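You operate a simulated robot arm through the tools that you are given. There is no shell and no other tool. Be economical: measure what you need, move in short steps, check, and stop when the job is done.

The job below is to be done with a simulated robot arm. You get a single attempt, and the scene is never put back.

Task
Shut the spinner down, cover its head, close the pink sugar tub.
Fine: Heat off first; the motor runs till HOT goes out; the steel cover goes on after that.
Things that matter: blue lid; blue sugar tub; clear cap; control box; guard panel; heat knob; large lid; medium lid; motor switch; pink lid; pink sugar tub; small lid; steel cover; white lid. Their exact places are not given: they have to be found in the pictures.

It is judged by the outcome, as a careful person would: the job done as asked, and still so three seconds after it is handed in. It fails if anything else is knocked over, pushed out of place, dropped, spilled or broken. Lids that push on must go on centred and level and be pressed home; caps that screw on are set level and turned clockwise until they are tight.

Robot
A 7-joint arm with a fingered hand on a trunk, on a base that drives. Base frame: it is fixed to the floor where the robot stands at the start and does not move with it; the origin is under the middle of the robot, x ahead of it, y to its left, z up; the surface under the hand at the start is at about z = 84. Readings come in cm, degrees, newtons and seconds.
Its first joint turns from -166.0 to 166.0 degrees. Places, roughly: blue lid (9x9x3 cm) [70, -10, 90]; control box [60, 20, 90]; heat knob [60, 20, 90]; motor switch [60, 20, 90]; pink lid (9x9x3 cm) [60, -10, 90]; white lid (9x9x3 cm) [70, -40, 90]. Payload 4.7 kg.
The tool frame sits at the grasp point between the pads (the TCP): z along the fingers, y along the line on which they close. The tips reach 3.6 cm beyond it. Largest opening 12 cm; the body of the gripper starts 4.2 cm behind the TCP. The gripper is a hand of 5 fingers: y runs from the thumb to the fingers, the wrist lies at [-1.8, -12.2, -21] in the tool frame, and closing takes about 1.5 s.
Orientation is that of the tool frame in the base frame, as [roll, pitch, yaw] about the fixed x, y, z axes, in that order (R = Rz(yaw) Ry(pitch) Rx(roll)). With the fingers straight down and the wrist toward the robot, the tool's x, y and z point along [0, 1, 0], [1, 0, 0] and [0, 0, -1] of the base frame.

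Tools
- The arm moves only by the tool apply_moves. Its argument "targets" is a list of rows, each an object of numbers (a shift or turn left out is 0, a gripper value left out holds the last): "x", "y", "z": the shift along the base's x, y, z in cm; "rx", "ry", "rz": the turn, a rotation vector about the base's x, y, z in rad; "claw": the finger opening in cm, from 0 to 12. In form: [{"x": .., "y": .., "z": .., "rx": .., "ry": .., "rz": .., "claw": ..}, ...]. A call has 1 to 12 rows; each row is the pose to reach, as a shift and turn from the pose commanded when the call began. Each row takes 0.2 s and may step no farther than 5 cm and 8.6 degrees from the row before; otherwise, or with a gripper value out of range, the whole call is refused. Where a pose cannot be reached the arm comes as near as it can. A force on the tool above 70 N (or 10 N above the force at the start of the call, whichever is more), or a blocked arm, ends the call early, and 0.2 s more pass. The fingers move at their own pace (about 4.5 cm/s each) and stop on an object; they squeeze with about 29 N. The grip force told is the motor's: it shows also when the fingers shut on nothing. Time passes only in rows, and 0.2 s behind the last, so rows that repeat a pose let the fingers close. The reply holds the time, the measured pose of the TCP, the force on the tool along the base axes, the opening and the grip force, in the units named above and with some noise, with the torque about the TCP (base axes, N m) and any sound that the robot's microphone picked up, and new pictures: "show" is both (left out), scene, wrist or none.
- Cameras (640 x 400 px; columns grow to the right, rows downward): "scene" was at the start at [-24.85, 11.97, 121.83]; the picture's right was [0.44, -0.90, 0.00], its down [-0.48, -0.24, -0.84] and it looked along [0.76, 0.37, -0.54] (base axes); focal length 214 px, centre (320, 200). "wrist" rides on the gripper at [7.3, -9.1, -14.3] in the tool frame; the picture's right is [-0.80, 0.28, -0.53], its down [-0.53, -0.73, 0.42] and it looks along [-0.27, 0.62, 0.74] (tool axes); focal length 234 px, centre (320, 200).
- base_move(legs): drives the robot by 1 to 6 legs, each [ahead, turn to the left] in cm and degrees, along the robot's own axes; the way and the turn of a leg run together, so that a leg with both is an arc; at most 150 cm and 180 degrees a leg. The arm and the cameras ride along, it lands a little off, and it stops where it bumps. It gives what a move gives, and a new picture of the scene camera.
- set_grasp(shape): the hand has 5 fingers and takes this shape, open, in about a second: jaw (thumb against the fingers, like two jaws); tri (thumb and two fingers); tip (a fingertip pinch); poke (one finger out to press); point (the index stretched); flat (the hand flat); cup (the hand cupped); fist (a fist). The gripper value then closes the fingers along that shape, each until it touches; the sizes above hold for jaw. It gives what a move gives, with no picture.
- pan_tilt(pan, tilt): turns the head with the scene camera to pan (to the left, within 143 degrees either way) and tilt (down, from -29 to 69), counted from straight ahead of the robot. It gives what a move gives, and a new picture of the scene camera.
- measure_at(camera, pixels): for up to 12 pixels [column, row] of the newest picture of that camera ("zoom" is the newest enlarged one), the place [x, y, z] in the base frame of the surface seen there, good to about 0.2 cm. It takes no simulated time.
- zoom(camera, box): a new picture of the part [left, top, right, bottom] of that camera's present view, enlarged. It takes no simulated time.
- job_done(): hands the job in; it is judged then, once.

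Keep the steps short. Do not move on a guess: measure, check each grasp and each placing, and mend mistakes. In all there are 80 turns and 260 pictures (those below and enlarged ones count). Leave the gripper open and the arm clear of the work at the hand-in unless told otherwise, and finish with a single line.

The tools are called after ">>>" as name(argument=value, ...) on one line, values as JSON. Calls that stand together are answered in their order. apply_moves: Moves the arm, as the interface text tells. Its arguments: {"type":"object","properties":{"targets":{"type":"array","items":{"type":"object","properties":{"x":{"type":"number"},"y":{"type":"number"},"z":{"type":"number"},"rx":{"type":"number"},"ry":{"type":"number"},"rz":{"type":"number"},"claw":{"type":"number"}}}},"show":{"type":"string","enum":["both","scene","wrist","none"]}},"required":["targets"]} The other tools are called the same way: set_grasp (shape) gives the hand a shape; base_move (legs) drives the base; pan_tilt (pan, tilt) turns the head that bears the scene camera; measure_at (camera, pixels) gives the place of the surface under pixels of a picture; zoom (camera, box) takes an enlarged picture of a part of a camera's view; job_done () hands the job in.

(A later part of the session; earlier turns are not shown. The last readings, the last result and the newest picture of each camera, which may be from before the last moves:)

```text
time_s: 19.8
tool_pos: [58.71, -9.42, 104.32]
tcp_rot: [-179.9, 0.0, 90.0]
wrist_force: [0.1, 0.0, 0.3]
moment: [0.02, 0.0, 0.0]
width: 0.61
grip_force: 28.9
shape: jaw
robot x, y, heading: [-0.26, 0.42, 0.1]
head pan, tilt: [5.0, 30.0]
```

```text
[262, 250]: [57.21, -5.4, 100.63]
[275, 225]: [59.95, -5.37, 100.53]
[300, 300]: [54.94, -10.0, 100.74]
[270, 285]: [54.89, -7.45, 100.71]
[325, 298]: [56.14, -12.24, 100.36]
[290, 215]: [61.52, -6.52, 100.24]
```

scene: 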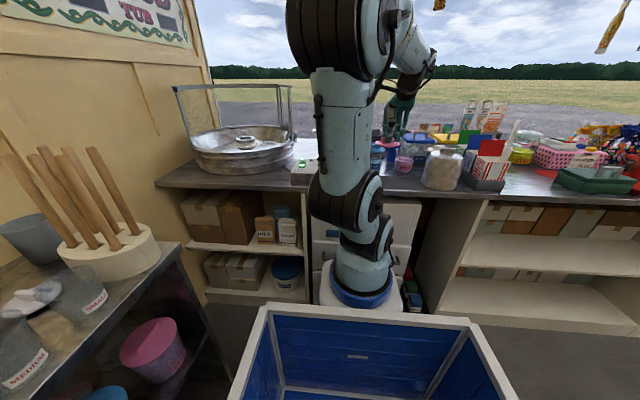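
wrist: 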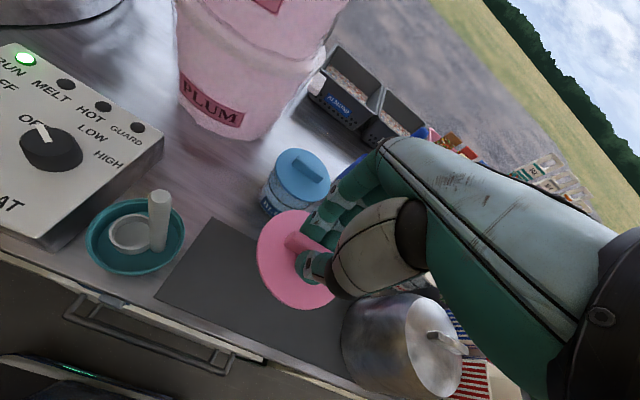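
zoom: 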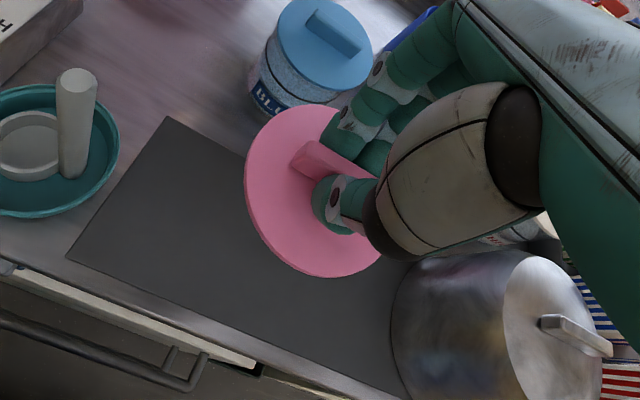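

HOT has just gone out. The lid hangs level with its plate at z ≈ 100.5. I'll finish it now while it's held, moving above the tub first (+14.85, −12.4).

>>> apply_moves(targets=[{"z": 3}, {"x": 3.5, "y": -3, "z": 3}, {"x": 7, "y": -6, "z": 3}, {"x": 10.5, "y": -9, "z": 3}, {"x": 14.85, "y": -10.8, "z": 3}, {"x": 14.85, "y": -12.4, "z": 0}])

>>> zoom(camera="wrist", box=[180, 150, 420, 380])

>>> zoom(camera="scene", box=[360, 90, 480, 190])

```text
time_s: 21.2
tool_pos: [73.64, -21.67, 104.42]
tcp_rot: [180.0, 0.0, 90.0]
wrist_force: [0.1, 0.7, -0.7]
moment: [0.0, -0.03, 0.0]
width: 0.65
grip_force: 28.5
shape: jaw
robot x, y, heading: [-0.04, 0.28, 0.0]
head pan, tilt: [5.0, 30.0]
```

scene: 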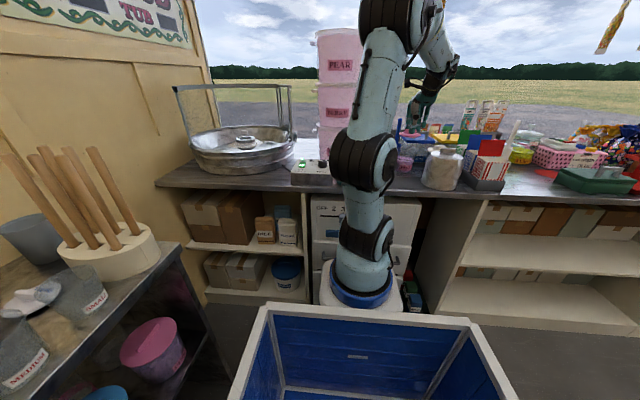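
wrist: 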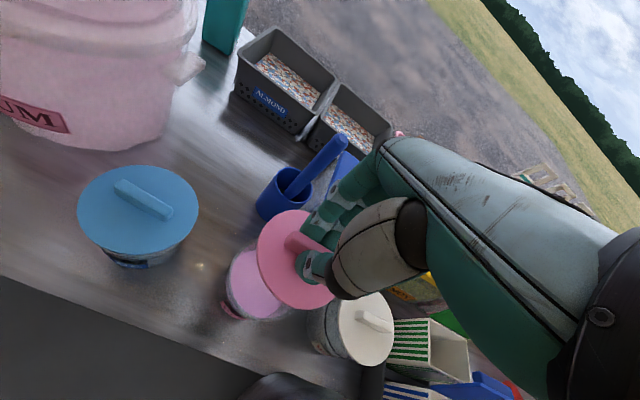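

```text
1.74 times, centred on (300, 265) of wrist
```

zoom: 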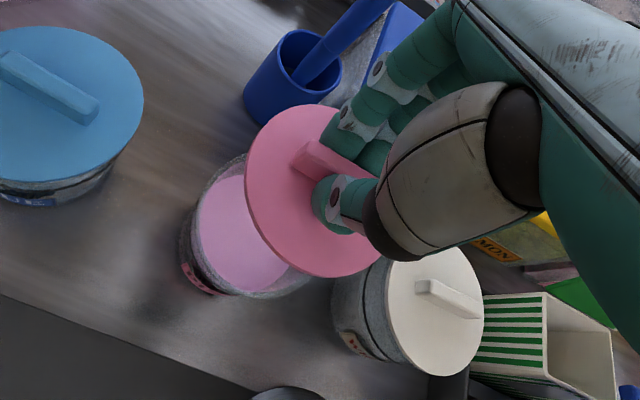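

```text
4.00 times, centred on (420, 140) of scene
```

zoom: 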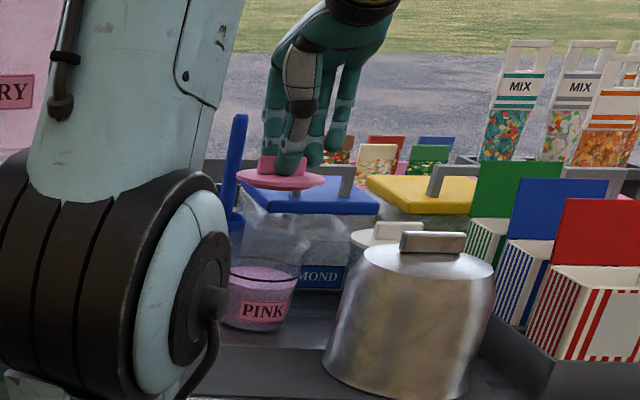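

Before lowering I'll re-measure the visible sugar edge and jar base to confirm the tub centre, plus lid edge points.

>>> measure_at(camera="zoom", pixels=[[231, 310], [290, 315], [260, 330], [262, 297], [245, 262], [290, 262], [240, 180], [325, 182]])

>>> measure_at(camera="wrist", pixels=[[231, 270], [235, 300], [245, 314], [270, 316], [240, 258], [258, 250], [270, 222], [270, 287], [300, 308], [330, 299]])

```text
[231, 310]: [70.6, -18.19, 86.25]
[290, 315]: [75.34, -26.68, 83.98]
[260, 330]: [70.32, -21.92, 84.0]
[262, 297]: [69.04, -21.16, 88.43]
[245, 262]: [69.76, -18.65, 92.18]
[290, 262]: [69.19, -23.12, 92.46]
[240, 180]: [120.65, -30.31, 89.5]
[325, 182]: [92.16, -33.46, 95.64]
```

```text
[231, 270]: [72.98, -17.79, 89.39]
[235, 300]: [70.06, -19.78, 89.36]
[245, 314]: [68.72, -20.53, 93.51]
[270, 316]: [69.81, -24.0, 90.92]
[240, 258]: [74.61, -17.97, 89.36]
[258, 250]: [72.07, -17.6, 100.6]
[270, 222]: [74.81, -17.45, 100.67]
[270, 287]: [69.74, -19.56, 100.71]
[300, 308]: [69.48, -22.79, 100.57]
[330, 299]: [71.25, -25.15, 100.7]
```

The lid centre (73.55, −21.7) matches the tub centre (73.4, −21.6) to within about 0.15 cm. I'll lower toward the rim slowly.

>>> apply_moves(targets=[{"x": -0.1, "y": 0.05, "z": -3}, {"x": -0.1, "y": 0.05, "z": -4.5}, {"x": -0.1, "y": 0.05, "z": -5.2}, {"x": -0.1, "y": 0.05, "z": -5.7}], show="wrist")

>>> zoom(camera="wrist", box=[200, 180, 400, 340])

>>> zoom(camera="scene", box=[390, 110, 450, 180])

```text
time_s: 22.2
tool_pos: [73.54, -21.94, 98.74]
tcp_rot: [-179.9, 0.0, 90.0]
wrist_force: [-0.4, 0.6, -0.1]
moment: [0.01, 0.0, -0.04]
width: 0.66
grip_force: 29.2
shape: jaw
robot x, y, heading: [-0.09, 0.05, 0.0]
head pan, tilt: [5.0, 30.0]
```

wrist: 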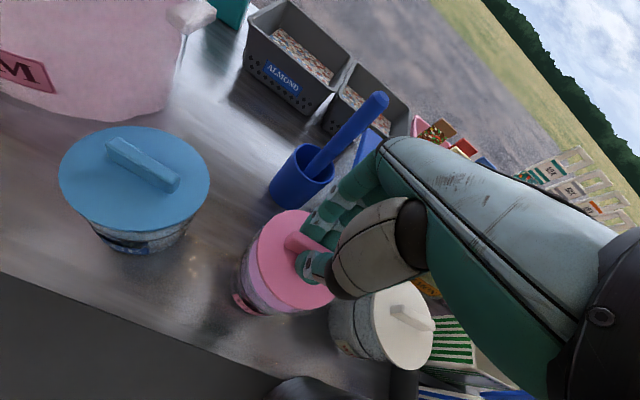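

```text
2.50 times, centred on (300, 260) of wrist
```

zoom: 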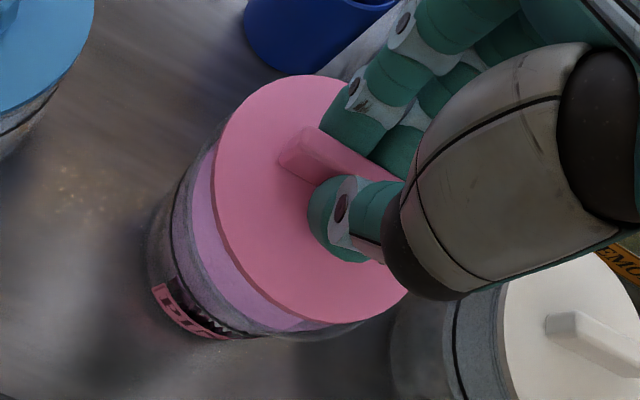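

```text
5.71 times, centred on (420, 145) of scene
```

zoom: 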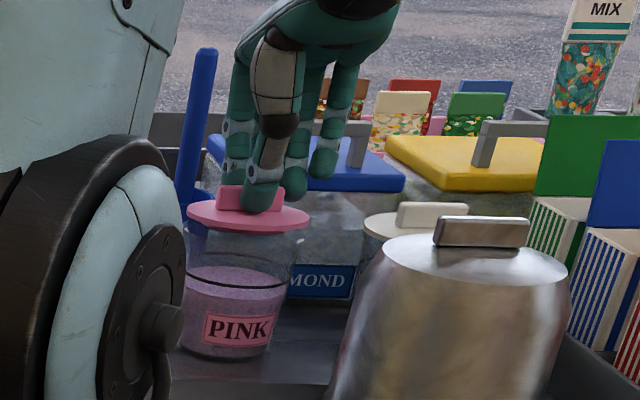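

The tool reads y −21.94, slightly right of plan, and in the scene the lid looks a little right of the rim. I'll look closer.

>>> zoom(camera="scene", box=[400, 138, 432, 158])

>>> zoom(camera="wrist", box=[225, 195, 345, 325])

>>> measure_at(camera="wrist", pixels=[[259, 250], [265, 228], [267, 280], [285, 302], [312, 309], [327, 301], [283, 212], [243, 275], [248, 300], [262, 311], [285, 315]])

```text
16.00 times, centred on (416, 148) of scene
```

zoom: 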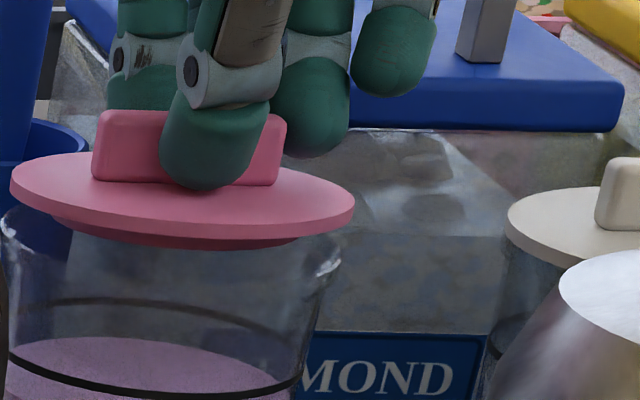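

```text
3.08 times, centred on (285, 260) of wrist
```

zoom: 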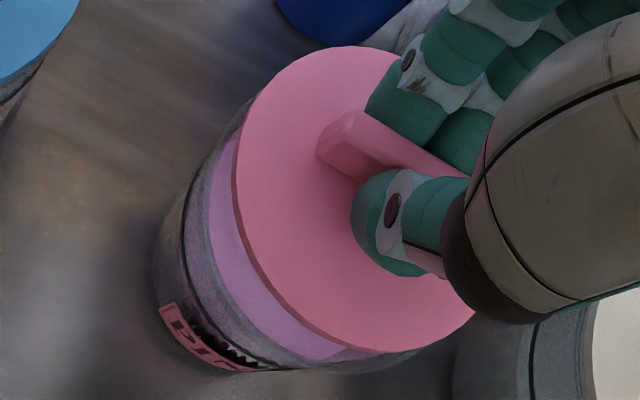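

```text
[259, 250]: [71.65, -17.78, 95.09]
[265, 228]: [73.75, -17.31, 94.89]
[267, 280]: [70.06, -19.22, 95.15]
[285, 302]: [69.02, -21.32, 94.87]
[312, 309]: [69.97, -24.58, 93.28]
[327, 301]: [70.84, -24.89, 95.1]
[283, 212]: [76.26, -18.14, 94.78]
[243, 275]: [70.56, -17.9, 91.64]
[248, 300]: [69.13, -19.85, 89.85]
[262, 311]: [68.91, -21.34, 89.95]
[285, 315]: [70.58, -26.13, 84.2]
```

The lid sits about 0.1–0.2 cm far/right of the rim centre and about 0.7 cm above it. I'll nudge x −0.2, y +0.1 and lower in small steps, watching the force.

>>> apply_moves(targets=[{"x": -0.2, "y": 0.1}, {"x": -0.2, "y": 0.1, "z": -0.3}, {"x": -0.2, "y": 0.1, "z": -0.6}], show="none")

>>> zoom(camera="scene", box=[396, 138, 436, 163])

>>> zoom(camera="wrist", box=[225, 195, 345, 325])

```text
time_s: 23.0
tool_pos: [73.29, -21.56, 98.28]
tcp_rot: [179.9, 0.1, 90.0]
wrist_force: [-2.3, 1.2, 2.8]
moment: [-0.03, 0.05, -0.02]
width: 0.66
grip_force: 29.2
shape: jaw
robot x, y, heading: [0.09, 0.32, -0.1]
head pan, tilt: [5.0, 30.0]
```

```text
16.00 times, centred on (416, 150) of scene
```

zoom: 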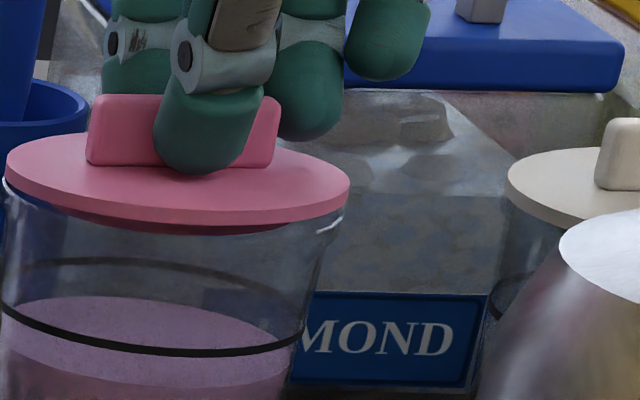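

```text
3.08 times, centred on (285, 260) of wrist
```

zoom: 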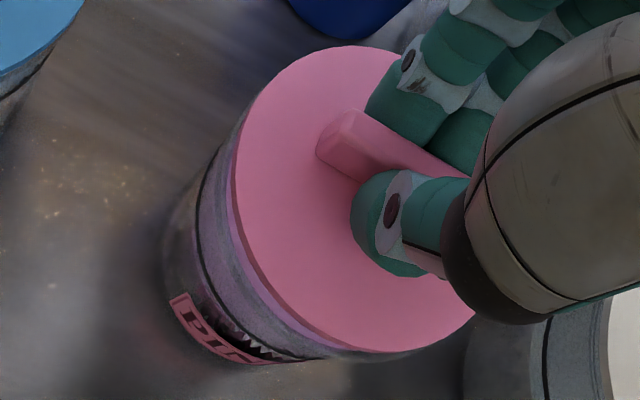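

Contact begins at 2.8 N, and the lid is well centred sideways. The −2.3 N along x suggests the plug touches the far edge, so I'll ease x another −0.15 and press down gently.

>>> apply_moves(targets=[{"x": -0.15, "z": 0}, {"x": -0.15, "z": -0.3}, {"x": -0.15, "z": -0.6}, {"x": -0.15, "z": -0.9}], show="none")

>>> zoom(camera="scene", box=[396, 138, 436, 163])

>>> zoom(camera="wrist", box=[225, 195, 345, 325])

```text
time_s: 24.0
tool_pos: [73.05, -21.68, 97.71]
tcp_rot: [179.6, 0.2, 90.0]
wrist_force: [-11.3, 6.1, 35.3]
moment: [0.18, 0.31, 0.02]
width: 0.84
grip_force: 29.2
shape: jaw
robot x, y, heading: [0.14, -0.13, 0.1]
head pan, tilt: [5.0, 30.0]
heard: snap
```

```text
16.00 times, centred on (416, 150) of scene
```

zoom: 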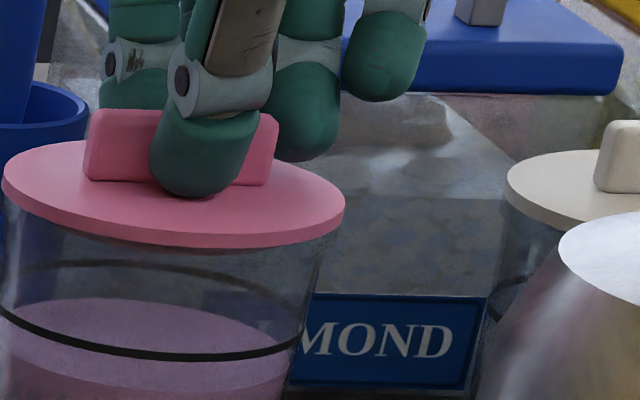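

```text
3.08 times, centred on (285, 260) of wrist
```

zoom: 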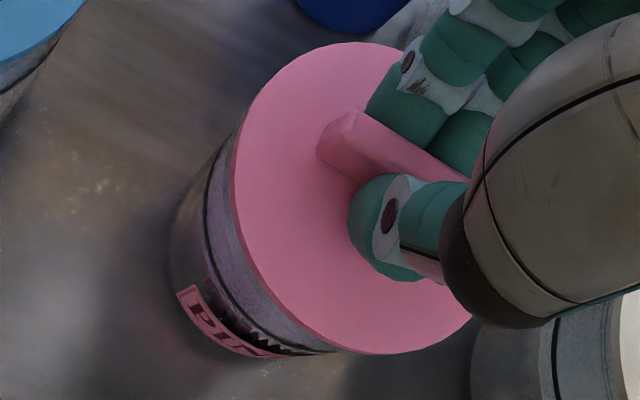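

A snap was heard at 35 N and the lid sits flush. I'll ease the load, open a little, and rise straight up.

>>> apply_moves(targets=[{"x": 0.2, "z": 0.6}, {"x": 0.2, "z": 0.6, "claw": 3}, {"x": 0.2, "z": 0.6, "claw": 3}, {"x": 0.2, "z": 0.6, "claw": 3}, {"x": 0.2, "z": 3, "claw": 3}, {"x": 0.2, "z": 7, "claw": 3}, {"x": 0.2, "z": 12, "claw": 3}])

>>> zoom(camera="wrist", box=[180, 180, 420, 340])

>>> zoom(camera="scene", box=[380, 125, 476, 195])

```text
time_s: 25.6
tool_pos: [73.55, -21.66, 109.29]
tcp_rot: [-179.9, -0.1, 90.0]
wrist_force: [-0.1, -0.6, -0.6]
moment: [0.01, 0.02, 0.03]
width: 2.99
grip_force: 0.0
shape: jaw
robot x, y, heading: [-0.07, 0.03, -0.2]
head pan, tilt: [5.0, 30.0]
```

scene: 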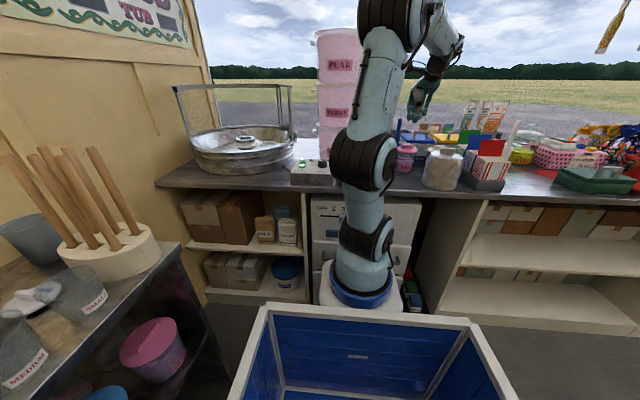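
wrist: 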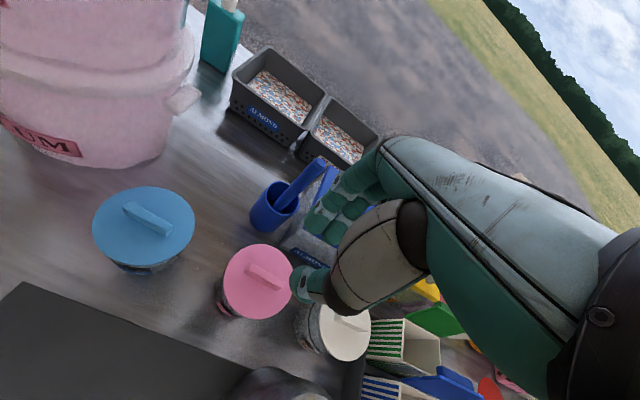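

```text
2.50 times, centred on (300, 260) of wrist
```

zoom: 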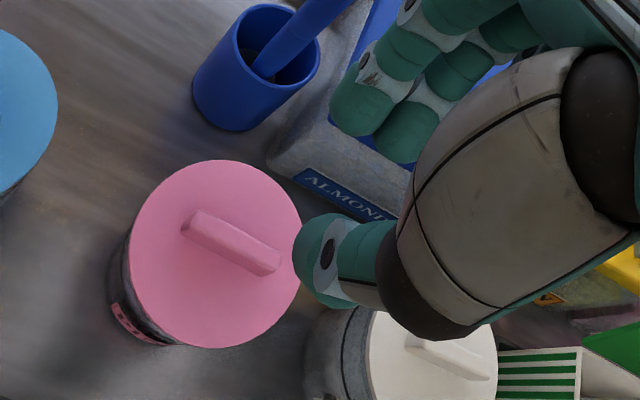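

```text
5.71 times, centred on (428, 160) of scene
```

zoom: 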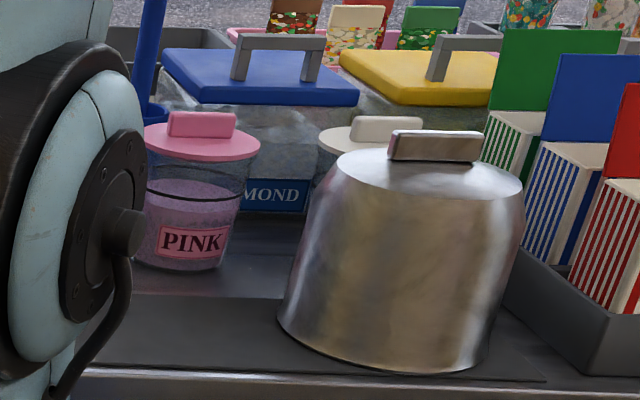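

The pink lid is on, and I'll verify its level by measuring. Then I'll rise and travel back to the control box with the poke shape.

>>> measure_at(camera="wrist", pixels=[[234, 265], [258, 248], [236, 300], [255, 314], [280, 310], [285, 262], [255, 270], [280, 287]])

>>> apply_moves(targets=[{"z": 5}, {"x": -3, "z": 9}, {"x": -7, "y": 2, "z": 10}, {"x": -11, "y": 5, "z": 10}, {"x": -13, "y": 9, "z": 10}, {"x": -14, "y": 13.5, "z": 10}, {"x": -14, "y": 18, "z": 10}, {"x": -14, "y": 23, "z": 10}, {"x": -14, "y": 28, "z": 10}, {"x": -14, "y": 33, "z": 10}, {"x": -14, "y": 38, "z": 10}], show="none")

>>> set_grasp(shape="poke")

>>> apply_moves(targets=[{"y": 2, "z": -3}, {"y": 2, "z": -6}])

>>> zoom(camera="wrist", box=[180, 150, 420, 380])

```text
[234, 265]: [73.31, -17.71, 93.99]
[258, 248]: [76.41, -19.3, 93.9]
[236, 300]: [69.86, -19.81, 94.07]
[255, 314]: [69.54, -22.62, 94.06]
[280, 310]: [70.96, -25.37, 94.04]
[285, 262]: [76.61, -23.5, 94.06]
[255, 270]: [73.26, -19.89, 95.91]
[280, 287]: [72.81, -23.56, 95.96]
```

```text
time_s: 28.0
tool_pos: [59.35, 16.36, 119.3]
tcp_rot: [180.0, 0.1, 90.0]
wrist_force: [-1.0, -0.1, 1.1]
moment: [0.04, -0.02, 0.02]
width: 2.99
grip_force: 0.0
shape: jaw
robot x, y, heading: [0.06, -0.02, -0.1]
head pan, tilt: [5.0, 30.0]
```

```text
time_s: 28.9
tool_pos: [59.42, 16.47, 119.33]
tcp_rot: [179.9, 0.1, 89.9]
wrist_force: [0.2, -0.7, 0.0]
moment: [-0.02, 0.01, -0.02]
width: 0.01
grip_force: 0.2
shape: poke
robot x, y, heading: [-0.46, -0.2, -0.1]
head pan, tilt: [5.0, 30.0]
```

```text
time_s: 29.5
tool_pos: [59.33, 18.32, 113.34]
tcp_rot: [180.0, 0.1, 90.0]
wrist_force: [0.0, -0.4, -0.8]
moment: [0.01, 0.01, 0.0]
width: 0.0
grip_force: 0.1
shape: poke
robot x, y, heading: [0.06, 0.04, 0.0]
head pan, tilt: [5.0, 30.0]
```

scene: 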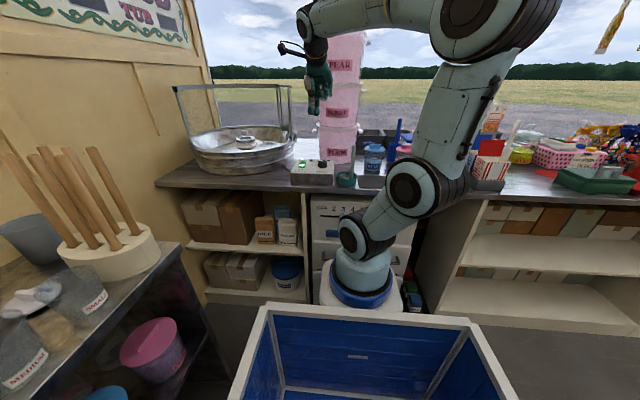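
wrist: 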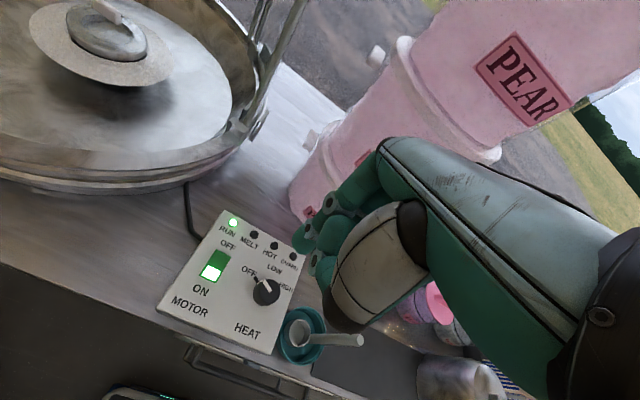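

```text
1.74 times, centred on (300, 265) of wrist
```

zoom: 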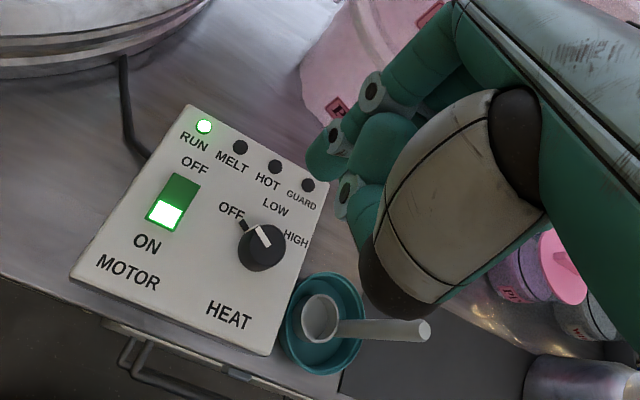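

The lid is level at 94.0 all round and HOT is out. Next, measure the rocker and the poking finger's tip.

>>> zoom(camera="wrist", box=[190, 210, 350, 310])

>>> zoom(camera="scene", box=[285, 60, 365, 190])

>>> measure_at(camera="wrist", pixels=[[211, 273], [214, 265], [218, 258], [221, 251], [206, 271], [222, 275], [298, 238], [296, 242], [300, 230], [313, 264], [308, 250]])

```text
4.00 times, centred on (270, 260) of wrist
```

zoom: 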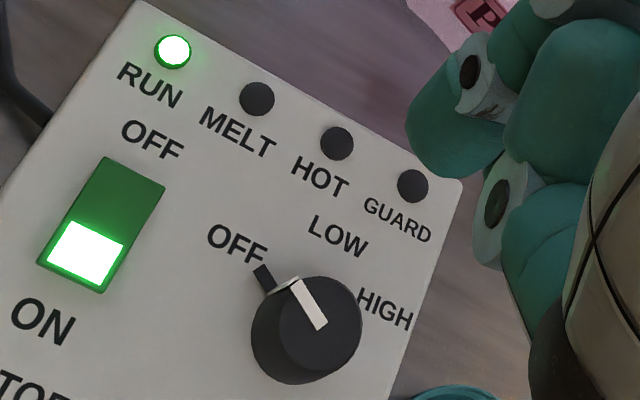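

```text
3.08 times, centred on (325, 125) of scene
```

zoom: 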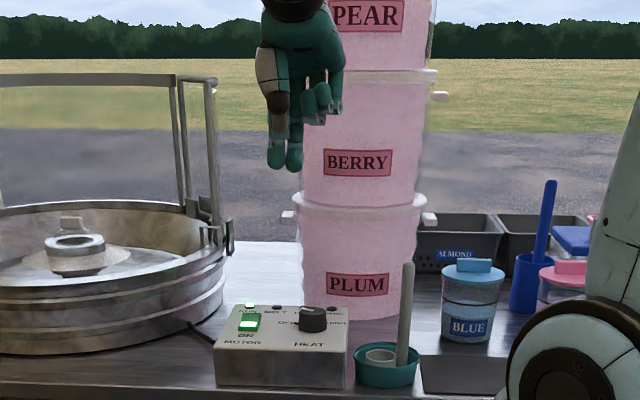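

```text
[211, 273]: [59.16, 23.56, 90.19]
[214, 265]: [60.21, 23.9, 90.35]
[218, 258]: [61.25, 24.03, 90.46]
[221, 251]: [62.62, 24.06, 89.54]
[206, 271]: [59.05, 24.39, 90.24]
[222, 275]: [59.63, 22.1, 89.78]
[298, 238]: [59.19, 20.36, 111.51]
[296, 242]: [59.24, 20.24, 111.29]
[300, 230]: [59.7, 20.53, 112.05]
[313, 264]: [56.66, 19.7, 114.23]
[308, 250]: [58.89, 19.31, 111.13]
```

The far (OFF) half of the rocker stands proud at z ≈ 90.5 around (61.3, 23.7). I'll measure the poking tips in the scene view.

>>> zoom(camera="scene", box=[300, 60, 332, 120])

>>> measure_at(camera="scene", pixels=[[311, 113], [310, 111], [316, 113], [317, 111], [310, 107], [317, 107], [322, 95], [327, 95]])

```text
6.67 times, centred on (316, 90) of scene
```

zoom: 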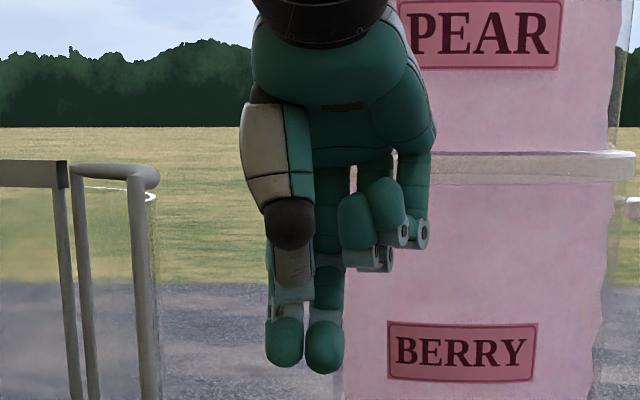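

```text
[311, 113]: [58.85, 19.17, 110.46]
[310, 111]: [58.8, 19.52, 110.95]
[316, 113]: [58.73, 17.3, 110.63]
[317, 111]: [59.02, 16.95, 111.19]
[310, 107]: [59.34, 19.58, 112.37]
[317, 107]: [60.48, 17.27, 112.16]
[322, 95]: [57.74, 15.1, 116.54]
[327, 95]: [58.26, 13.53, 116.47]
```

The two tips hang side by side at y ≈ 19.3 and 17.2, bottoms near z 110.1. I'll put the right one over the OFF end (61.4, 23.7) and come down to about 1.2 cm above it.

>>> apply_moves(targets=[{"x": 1.0, "y": 3.5}, {"x": 1.8, "y": 6.5, "z": -2}, {"x": 1.8, "y": 6.5, "z": -7}, {"x": 1.8, "y": 6.5, "z": -12}, {"x": 1.8, "y": 6.5, "z": -16}, {"x": 1.8, "y": 6.5, "z": -18.3}])

>>> zoom(camera="wrist", box=[200, 150, 400, 310])

>>> zoom(camera="scene", box=[280, 130, 350, 190])

```text
time_s: 30.9
tool_pos: [61.24, 24.93, 95.06]
tcp_rot: [-179.9, 0.0, 90.0]
wrist_force: [0.6, -0.1, -0.6]
moment: [0.0, 0.0, -0.04]
width: 0.02
grip_force: 0.1
shape: poke
robot x, y, heading: [0.21, -0.08, 0.0]
head pan, tilt: [5.0, 30.0]
```

scene: 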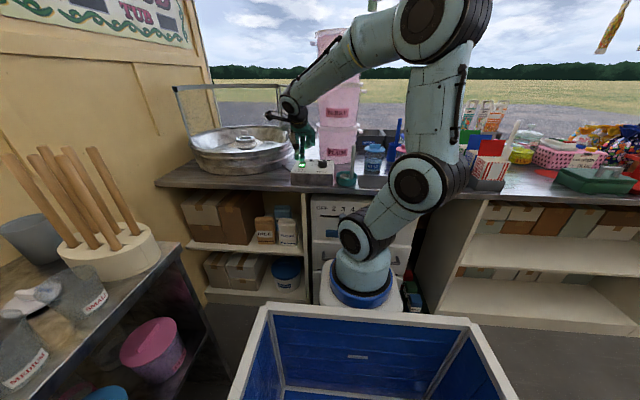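
wrist: 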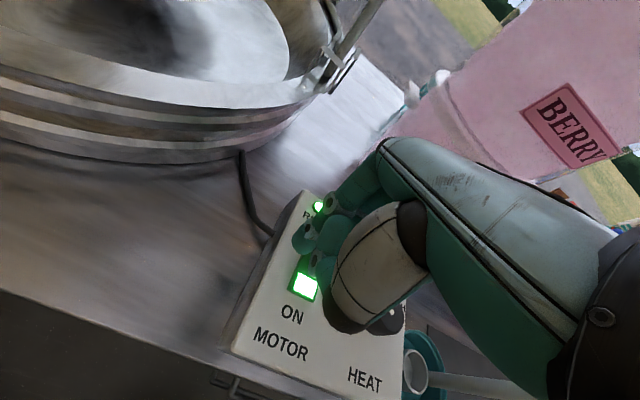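

```text
2.50 times, centred on (300, 230) of wrist
```

zoom: 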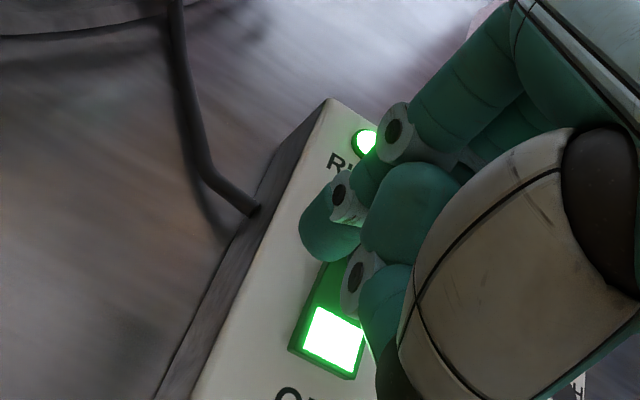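

```text
6.67 times, centred on (315, 160) of scene
```

zoom: 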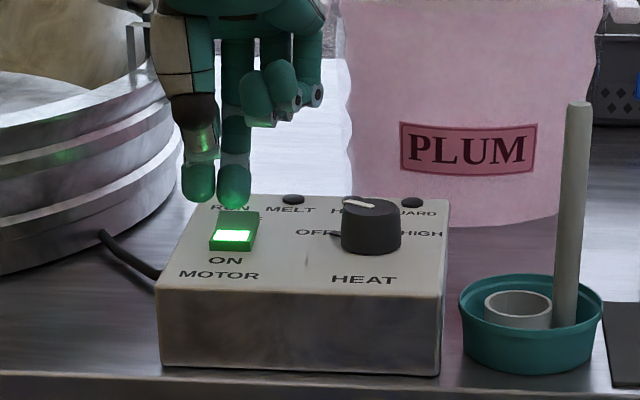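

The right-hand tip is just over the OFF end. I'll press down in small steps.

>>> apply_moves(targets=[{"z": -0.8}, {"z": -1.3}, {"z": -1.8}, {"z": -2.1}], show="none")

>>> zoom(camera="scene", box=[280, 130, 350, 190])

```text
time_s: 31.9
tool_pos: [61.14, 24.88, 93.06]
tcp_rot: [179.9, -0.1, 90.1]
wrist_force: [4.1, -1.2, 38.2]
moment: [-0.36, 0.21, 0.01]
width: 0.0
grip_force: 0.1
shape: poke
robot x, y, heading: [-0.03, 0.14, -0.1]
head pan, tilt: [5.0, 30.0]
```

```text
6.67 times, centred on (315, 160) of scene
```

zoom: 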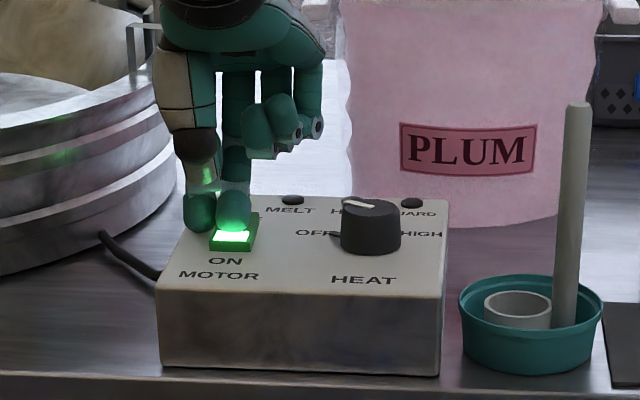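

I read 38 N but the switch still shows lit. I'll lift 2.5 cm and look.

>>> apply_moves(targets=[{"z": 1.5}, {"z": 4}, {"z": 8}], show="none")

>>> zoom(camera="wrist", box=[200, 170, 400, 330])

>>> zoom(camera="scene", box=[280, 130, 350, 190])

```text
time_s: 32.7
tool_pos: [61.1, 24.88, 100.74]
tcp_rot: [-179.9, 0.0, 90.1]
wrist_force: [0.7, -0.2, -0.4]
moment: [-0.06, 0.06, 0.02]
width: 0.0
grip_force: 0.2
shape: poke
robot x, y, heading: [0.29, -0.12, -0.1]
head pan, tilt: [5.0, 30.0]
```

```text
2.50 times, centred on (300, 250) of wrist
```

zoom: 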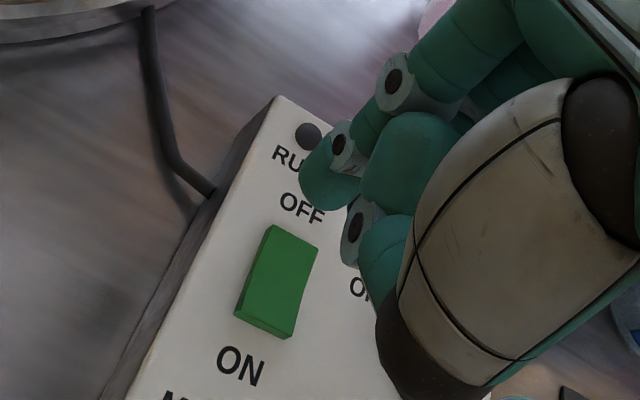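

```text
6.67 times, centred on (315, 160) of scene
```

zoom: 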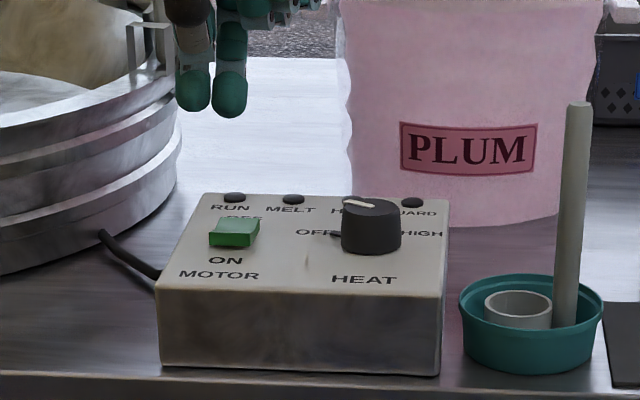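

RUN is out and the rocker is on OFF, so the motor is off after HOT went out. Next I'll rise and turn the hand so the wrist camera looks into the spinner.

>>> apply_moves(targets=[{"z": 5}, {"y": -2, "z": 9, "rz": 0.13}, {"x": -1, "y": -4, "z": 13, "rz": 0.26}, {"x": -2, "y": -6, "z": 17, "rz": 0.39}, {"x": -2, "y": -6, "z": 21, "rz": 0.52}, {"x": -2, "y": -6, "z": 25, "rz": 0.65}, {"x": -2, "y": -6, "z": 29, "rz": 0.78}, {"x": -2, "y": -6, "z": 31, "rz": 0.92}, {"x": -2, "y": -6, "z": 31, "rz": 1.05}], show="wrist")

>>> pan_tilt(pan=30, tilt=30)

>>> zoom(camera="scene", box=[270, 50, 430, 170])

```text
time_s: 34.7
tool_pos: [59.26, 18.95, 131.89]
tcp_rot: [180.0, 0.0, 150.3]
wrist_force: [-0.9, 0.5, 0.9]
moment: [-0.01, -0.04, 0.02]
width: 0.0
grip_force: 0.0
shape: poke
robot x, y, heading: [0.27, -0.05, 0.1]
head pan, tilt: [5.0, 30.0]
```

wrist: 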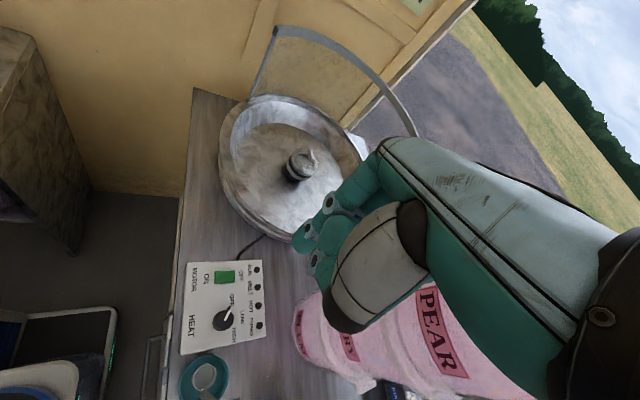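

```text
time_s: 35.6
tool_pos: [59.17, 18.99, 131.8]
tcp_rot: [-179.9, 0.0, 150.2]
wrist_force: [-0.2, 0.8, 0.7]
moment: [-0.01, -0.02, 0.0]
width: 0.0
grip_force: 0.1
shape: poke
robot x, y, heading: [-0.11, 0.06, 0.2]
head pan, tilt: [30.0, 30.0]
```

scene: 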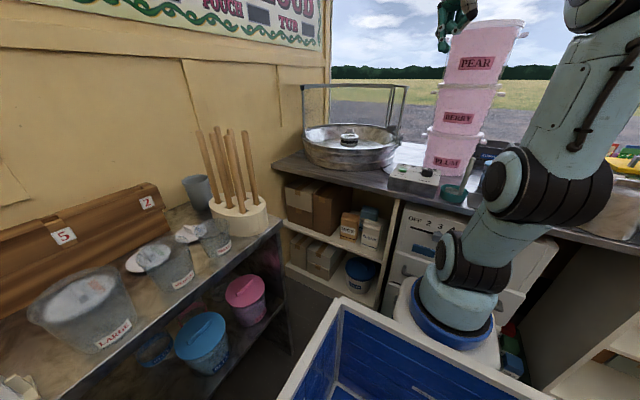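

```text
3.33 times, centred on (350, 110) of scene
```

zoom: 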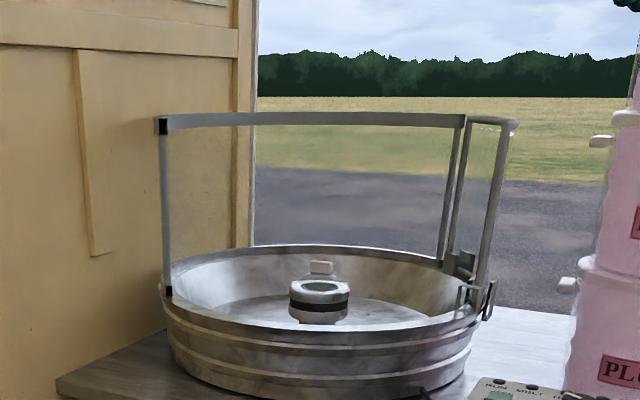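

>>> zoom(camera="wrist", box=[200, 10, 440, 250])

>>> zoom(camera="wrist", box=[260, 130, 340, 200])

>>> measure_at(camera="wrist", pixels=[[300, 160], [314, 158], [288, 168], [295, 176], [306, 178], [260, 160], [330, 180], [290, 210], [300, 125], [237, 100], [225, 170], [290, 238]])

>>> measure_at(camera="wrist", pixels=[[277, 30], [330, 42], [375, 82], [410, 128], [252, 92], [300, 97], [340, 120], [358, 158], [250, 130], [270, 200], [320, 195]])

```text
1.67 times, centred on (320, 130) of wrist
```

zoom: 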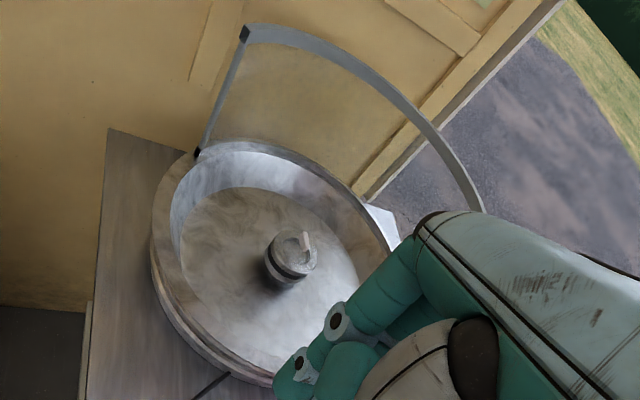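

```text
5.71 times, centred on (300, 165) of wrist
```

zoom: 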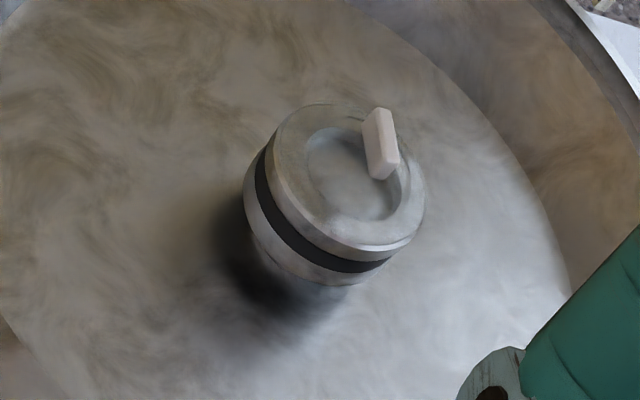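

```text
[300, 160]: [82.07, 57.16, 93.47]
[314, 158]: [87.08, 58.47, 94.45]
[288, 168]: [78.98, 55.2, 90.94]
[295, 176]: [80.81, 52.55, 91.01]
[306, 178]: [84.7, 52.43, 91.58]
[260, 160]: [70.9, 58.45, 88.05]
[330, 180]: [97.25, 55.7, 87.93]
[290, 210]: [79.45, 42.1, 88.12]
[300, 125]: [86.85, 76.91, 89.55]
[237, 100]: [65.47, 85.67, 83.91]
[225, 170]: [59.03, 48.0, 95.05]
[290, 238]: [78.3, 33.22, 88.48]
```

```text
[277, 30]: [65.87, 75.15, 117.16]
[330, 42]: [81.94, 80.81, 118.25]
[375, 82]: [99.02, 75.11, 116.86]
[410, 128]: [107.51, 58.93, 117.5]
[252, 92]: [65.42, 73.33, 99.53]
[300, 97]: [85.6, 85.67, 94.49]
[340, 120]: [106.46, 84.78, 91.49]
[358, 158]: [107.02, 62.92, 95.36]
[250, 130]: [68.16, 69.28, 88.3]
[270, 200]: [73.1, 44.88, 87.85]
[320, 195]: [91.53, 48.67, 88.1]
```

The head is a small cylinder near (83, 56), about 100 cm from the robot axis, so I need to get closer. The guard stands only on the far side, so the front is open. I'll check the floor clearance in front of the robot.

>>> measure_at(camera="zoom", pixels=[[348, 180], [300, 150], [285, 190], [340, 245], [395, 230], [420, 190], [330, 108], [345, 180], [375, 120], [392, 178], [250, 190], [330, 280]])

>>> pan_tilt(pan=0, tilt=50)

```text
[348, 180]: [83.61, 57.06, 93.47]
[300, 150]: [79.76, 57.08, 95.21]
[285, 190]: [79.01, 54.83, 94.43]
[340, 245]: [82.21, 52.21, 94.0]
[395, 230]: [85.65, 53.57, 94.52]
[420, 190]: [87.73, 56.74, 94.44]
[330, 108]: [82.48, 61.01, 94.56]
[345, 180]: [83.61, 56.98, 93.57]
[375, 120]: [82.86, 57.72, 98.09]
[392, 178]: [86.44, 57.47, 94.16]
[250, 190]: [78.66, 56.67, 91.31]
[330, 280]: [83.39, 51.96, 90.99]
```

```text
time_s: 36.5
tool_pos: [59.16, 18.96, 131.91]
tcp_rot: [-179.9, 0.0, 150.1]
wrist_force: [0.1, -0.2, -0.3]
moment: [-0.02, -0.03, -0.03]
width: 0.0
grip_force: 0.1
shape: poke
robot x, y, heading: [-0.21, 0.1, -0.2]
head pan, tilt: [0.0, 50.0]
```

scene: 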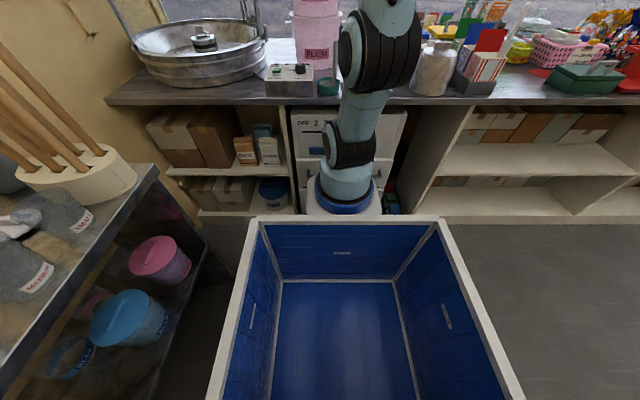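

The head centre is about (83.4, 56.6), radius 4.4. I'll measure the pedestal front, tote and cabinet fronts to see how far I may drive.

>>> measure_at(camera="scene", pixels=[[345, 207], [315, 205], [375, 205], [345, 190], [345, 218], [310, 190], [245, 215], [400, 170], [300, 185], [250, 222], [438, 218], [180, 240]])

>>> measure_at(camera="scene", pixels=[[205, 395], [155, 165], [240, 265], [205, 225], [310, 98], [230, 240], [440, 225], [500, 215], [390, 200], [300, 205], [520, 395]])

>>> zoom(camera="scene", box=[180, 130, 460, 260])

```text
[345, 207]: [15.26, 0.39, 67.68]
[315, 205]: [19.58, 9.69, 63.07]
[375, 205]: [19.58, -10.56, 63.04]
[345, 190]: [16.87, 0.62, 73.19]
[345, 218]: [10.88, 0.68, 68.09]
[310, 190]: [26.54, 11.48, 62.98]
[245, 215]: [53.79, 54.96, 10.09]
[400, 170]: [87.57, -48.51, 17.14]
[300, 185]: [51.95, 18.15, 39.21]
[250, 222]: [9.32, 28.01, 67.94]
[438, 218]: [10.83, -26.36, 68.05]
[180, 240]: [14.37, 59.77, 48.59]
```

```text
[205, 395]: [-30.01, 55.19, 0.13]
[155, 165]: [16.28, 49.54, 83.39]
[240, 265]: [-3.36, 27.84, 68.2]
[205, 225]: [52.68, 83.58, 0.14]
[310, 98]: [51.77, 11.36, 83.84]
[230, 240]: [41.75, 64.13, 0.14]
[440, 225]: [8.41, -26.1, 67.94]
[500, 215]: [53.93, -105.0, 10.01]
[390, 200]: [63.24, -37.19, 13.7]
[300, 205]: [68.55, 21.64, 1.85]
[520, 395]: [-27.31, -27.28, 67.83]
```

```text
2.29 times, centred on (320, 195) of scene
```

zoom: 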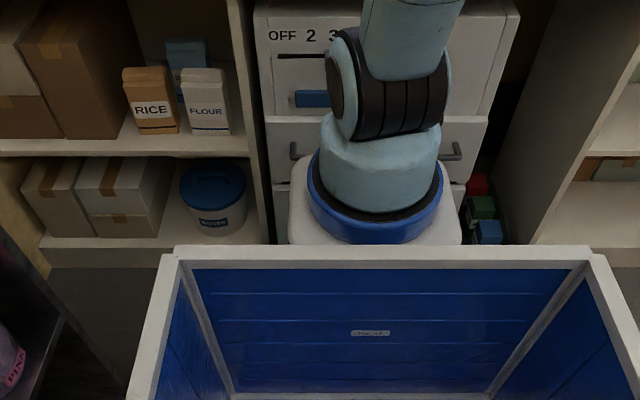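

The arm's own axis seems to stand at about x = 26, so the head may be in reach. I'll test this high up: TCP toward (83, 56.5, 130), clear of the stack and guard.

>>> apply_moves(targets=[{"y": 4.5}, {"x": 1, "y": 9}, {"x": 2, "y": 13.5}, {"x": 4, "y": 17.5}, {"x": 6.5, "y": 21.5}, {"x": 9.5, "y": 25}, {"x": 12.5, "y": 28.5}, {"x": 16, "y": 31.5}, {"x": 19.5, "y": 34.5}, {"x": 23, "y": 37.5}, {"x": 24, "y": 37.5}, {"x": 24, "y": 37.5}])

```text
time_s: 39.1
tool_pos: [79.05, 53.17, 129.15]
tcp_rot: [-180.0, 0.0, 150.1]
wrist_force: [0.1, -0.3, -0.8]
moment: [0.01, -0.01, -0.02]
width: 0.0
grip_force: 0.0
shape: poke
out of reach, approached as far as the arm can: row 9, 10, 11, 12
robot x, y, heading: [0.31, -0.06, 0.1]
head pan, tilt: [0.0, 50.0]
```

scene: 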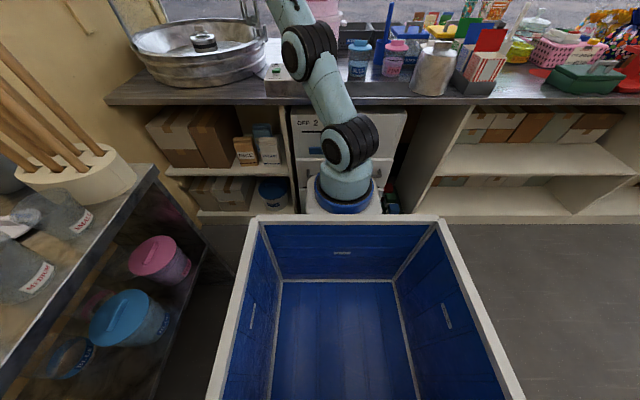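
wrist: 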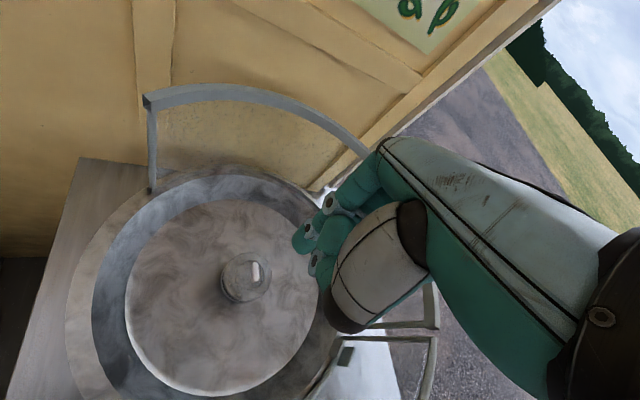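

The reach falls about 5 cm short, so I need to drive closer. I'll check the platform's front edge, then draw the arm back.

>>> measure_at(camera="scene", pixels=[[311, 178], [313, 172], [312, 182], [377, 190], [308, 208], [382, 208], [345, 160], [325, 180], [378, 178]])

>>> zoom(camera="scene", box=[290, 130, 410, 220])

>>> apply_moves(targets=[{"x": -5}, {"x": -9, "y": -3}, {"x": -13, "y": -6}, {"x": -17, "y": -9}, {"x": -20, "y": -13}], show="none")

```text
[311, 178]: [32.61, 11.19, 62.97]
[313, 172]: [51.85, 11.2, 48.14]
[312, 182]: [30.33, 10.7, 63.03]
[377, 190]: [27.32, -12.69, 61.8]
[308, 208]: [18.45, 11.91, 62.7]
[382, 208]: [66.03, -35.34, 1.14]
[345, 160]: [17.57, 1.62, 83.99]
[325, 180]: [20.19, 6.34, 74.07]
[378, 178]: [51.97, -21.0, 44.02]
```

```text
4.44 times, centred on (350, 175) of scene
```

zoom: 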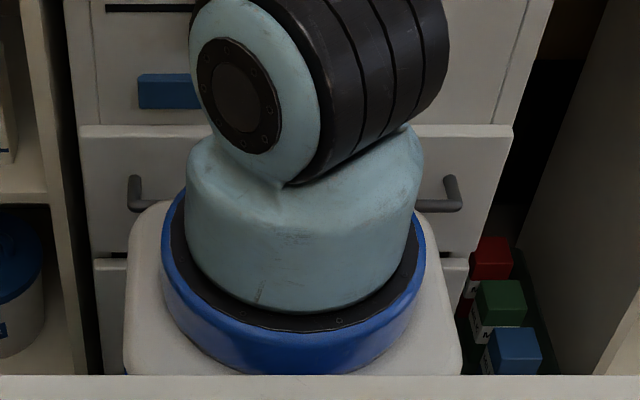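

```text
time_s: 40.3
tool_pos: [59.04, 40.39, 128.77]
tcp_rot: [-179.8, -0.1, 150.2]
wrist_force: [1.3, 0.2, -1.7]
moment: [-0.02, 0.05, 0.02]
width: 0.0
grip_force: 0.0
shape: poke
robot x, y, heading: [0.32, 0.12, -0.0]
head pan, tilt: [0.0, 50.0]
```

The platform's front is at about x = 35 and the drawer handles near 48. I'll drive 8 cm straight ahead.

>>> base_move(legs=[[8, 0]])

>>> set_grasp(shape="jaw")

>>> pan_tilt(pan=-15, tilt=30)

```text
time_s: 41.4
tool_pos: [66.97, 40.46, 128.96]
tcp_rot: [-180.0, 0.0, 150.1]
wrist_force: [0.8, -1.1, -0.6]
moment: [0.01, 0.02, 0.05]
width: 0.01
grip_force: 0.0
shape: poke
robot x, y, heading: [7.96, -0.19, 0.1]
head pan, tilt: [0.0, 50.0]
```

scene: 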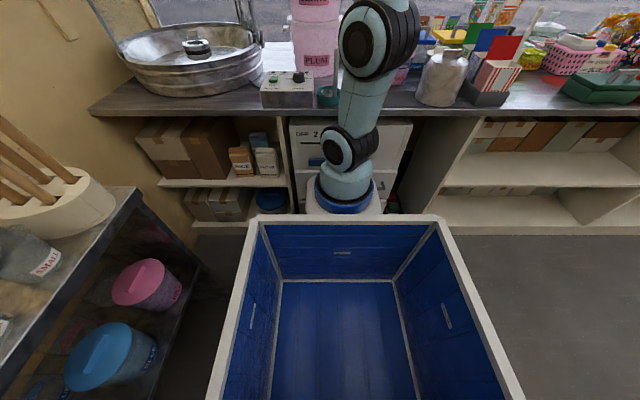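

```text
time_s: 42.3
tool_pos: [66.91, 40.38, 128.98]
tcp_rot: [180.0, 0.1, 150.3]
wrist_force: [-1.3, 0.7, -0.4]
moment: [0.01, 0.03, -0.04]
width: 11.98
grip_force: 0.1
shape: jaw
robot x, y, heading: [7.98, 0.15, -0.1]
head pan, tilt: [0.0, 50.0]
```

```text
time_s: 43.1
tool_pos: [67.02, 40.41, 128.92]
tcp_rot: [-180.0, 0.0, 150.1]
wrist_force: [0.8, 0.1, 0.1]
moment: [-0.02, 0.0, -0.02]
width: 12.0
grip_force: 0.1
shape: jaw
robot x, y, heading: [8.03, 0.18, -0.1]
head pan, tilt: [-15.0, 30.0]
```

scene: 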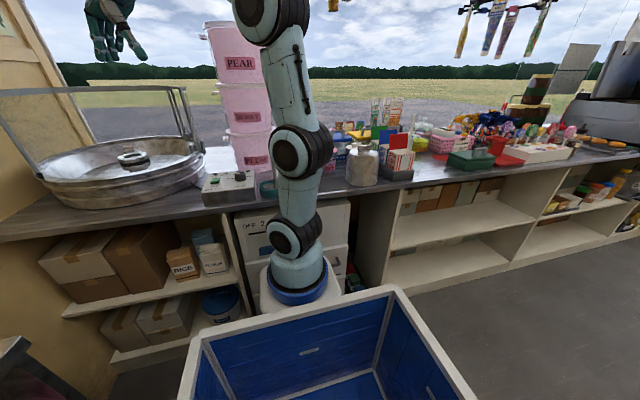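

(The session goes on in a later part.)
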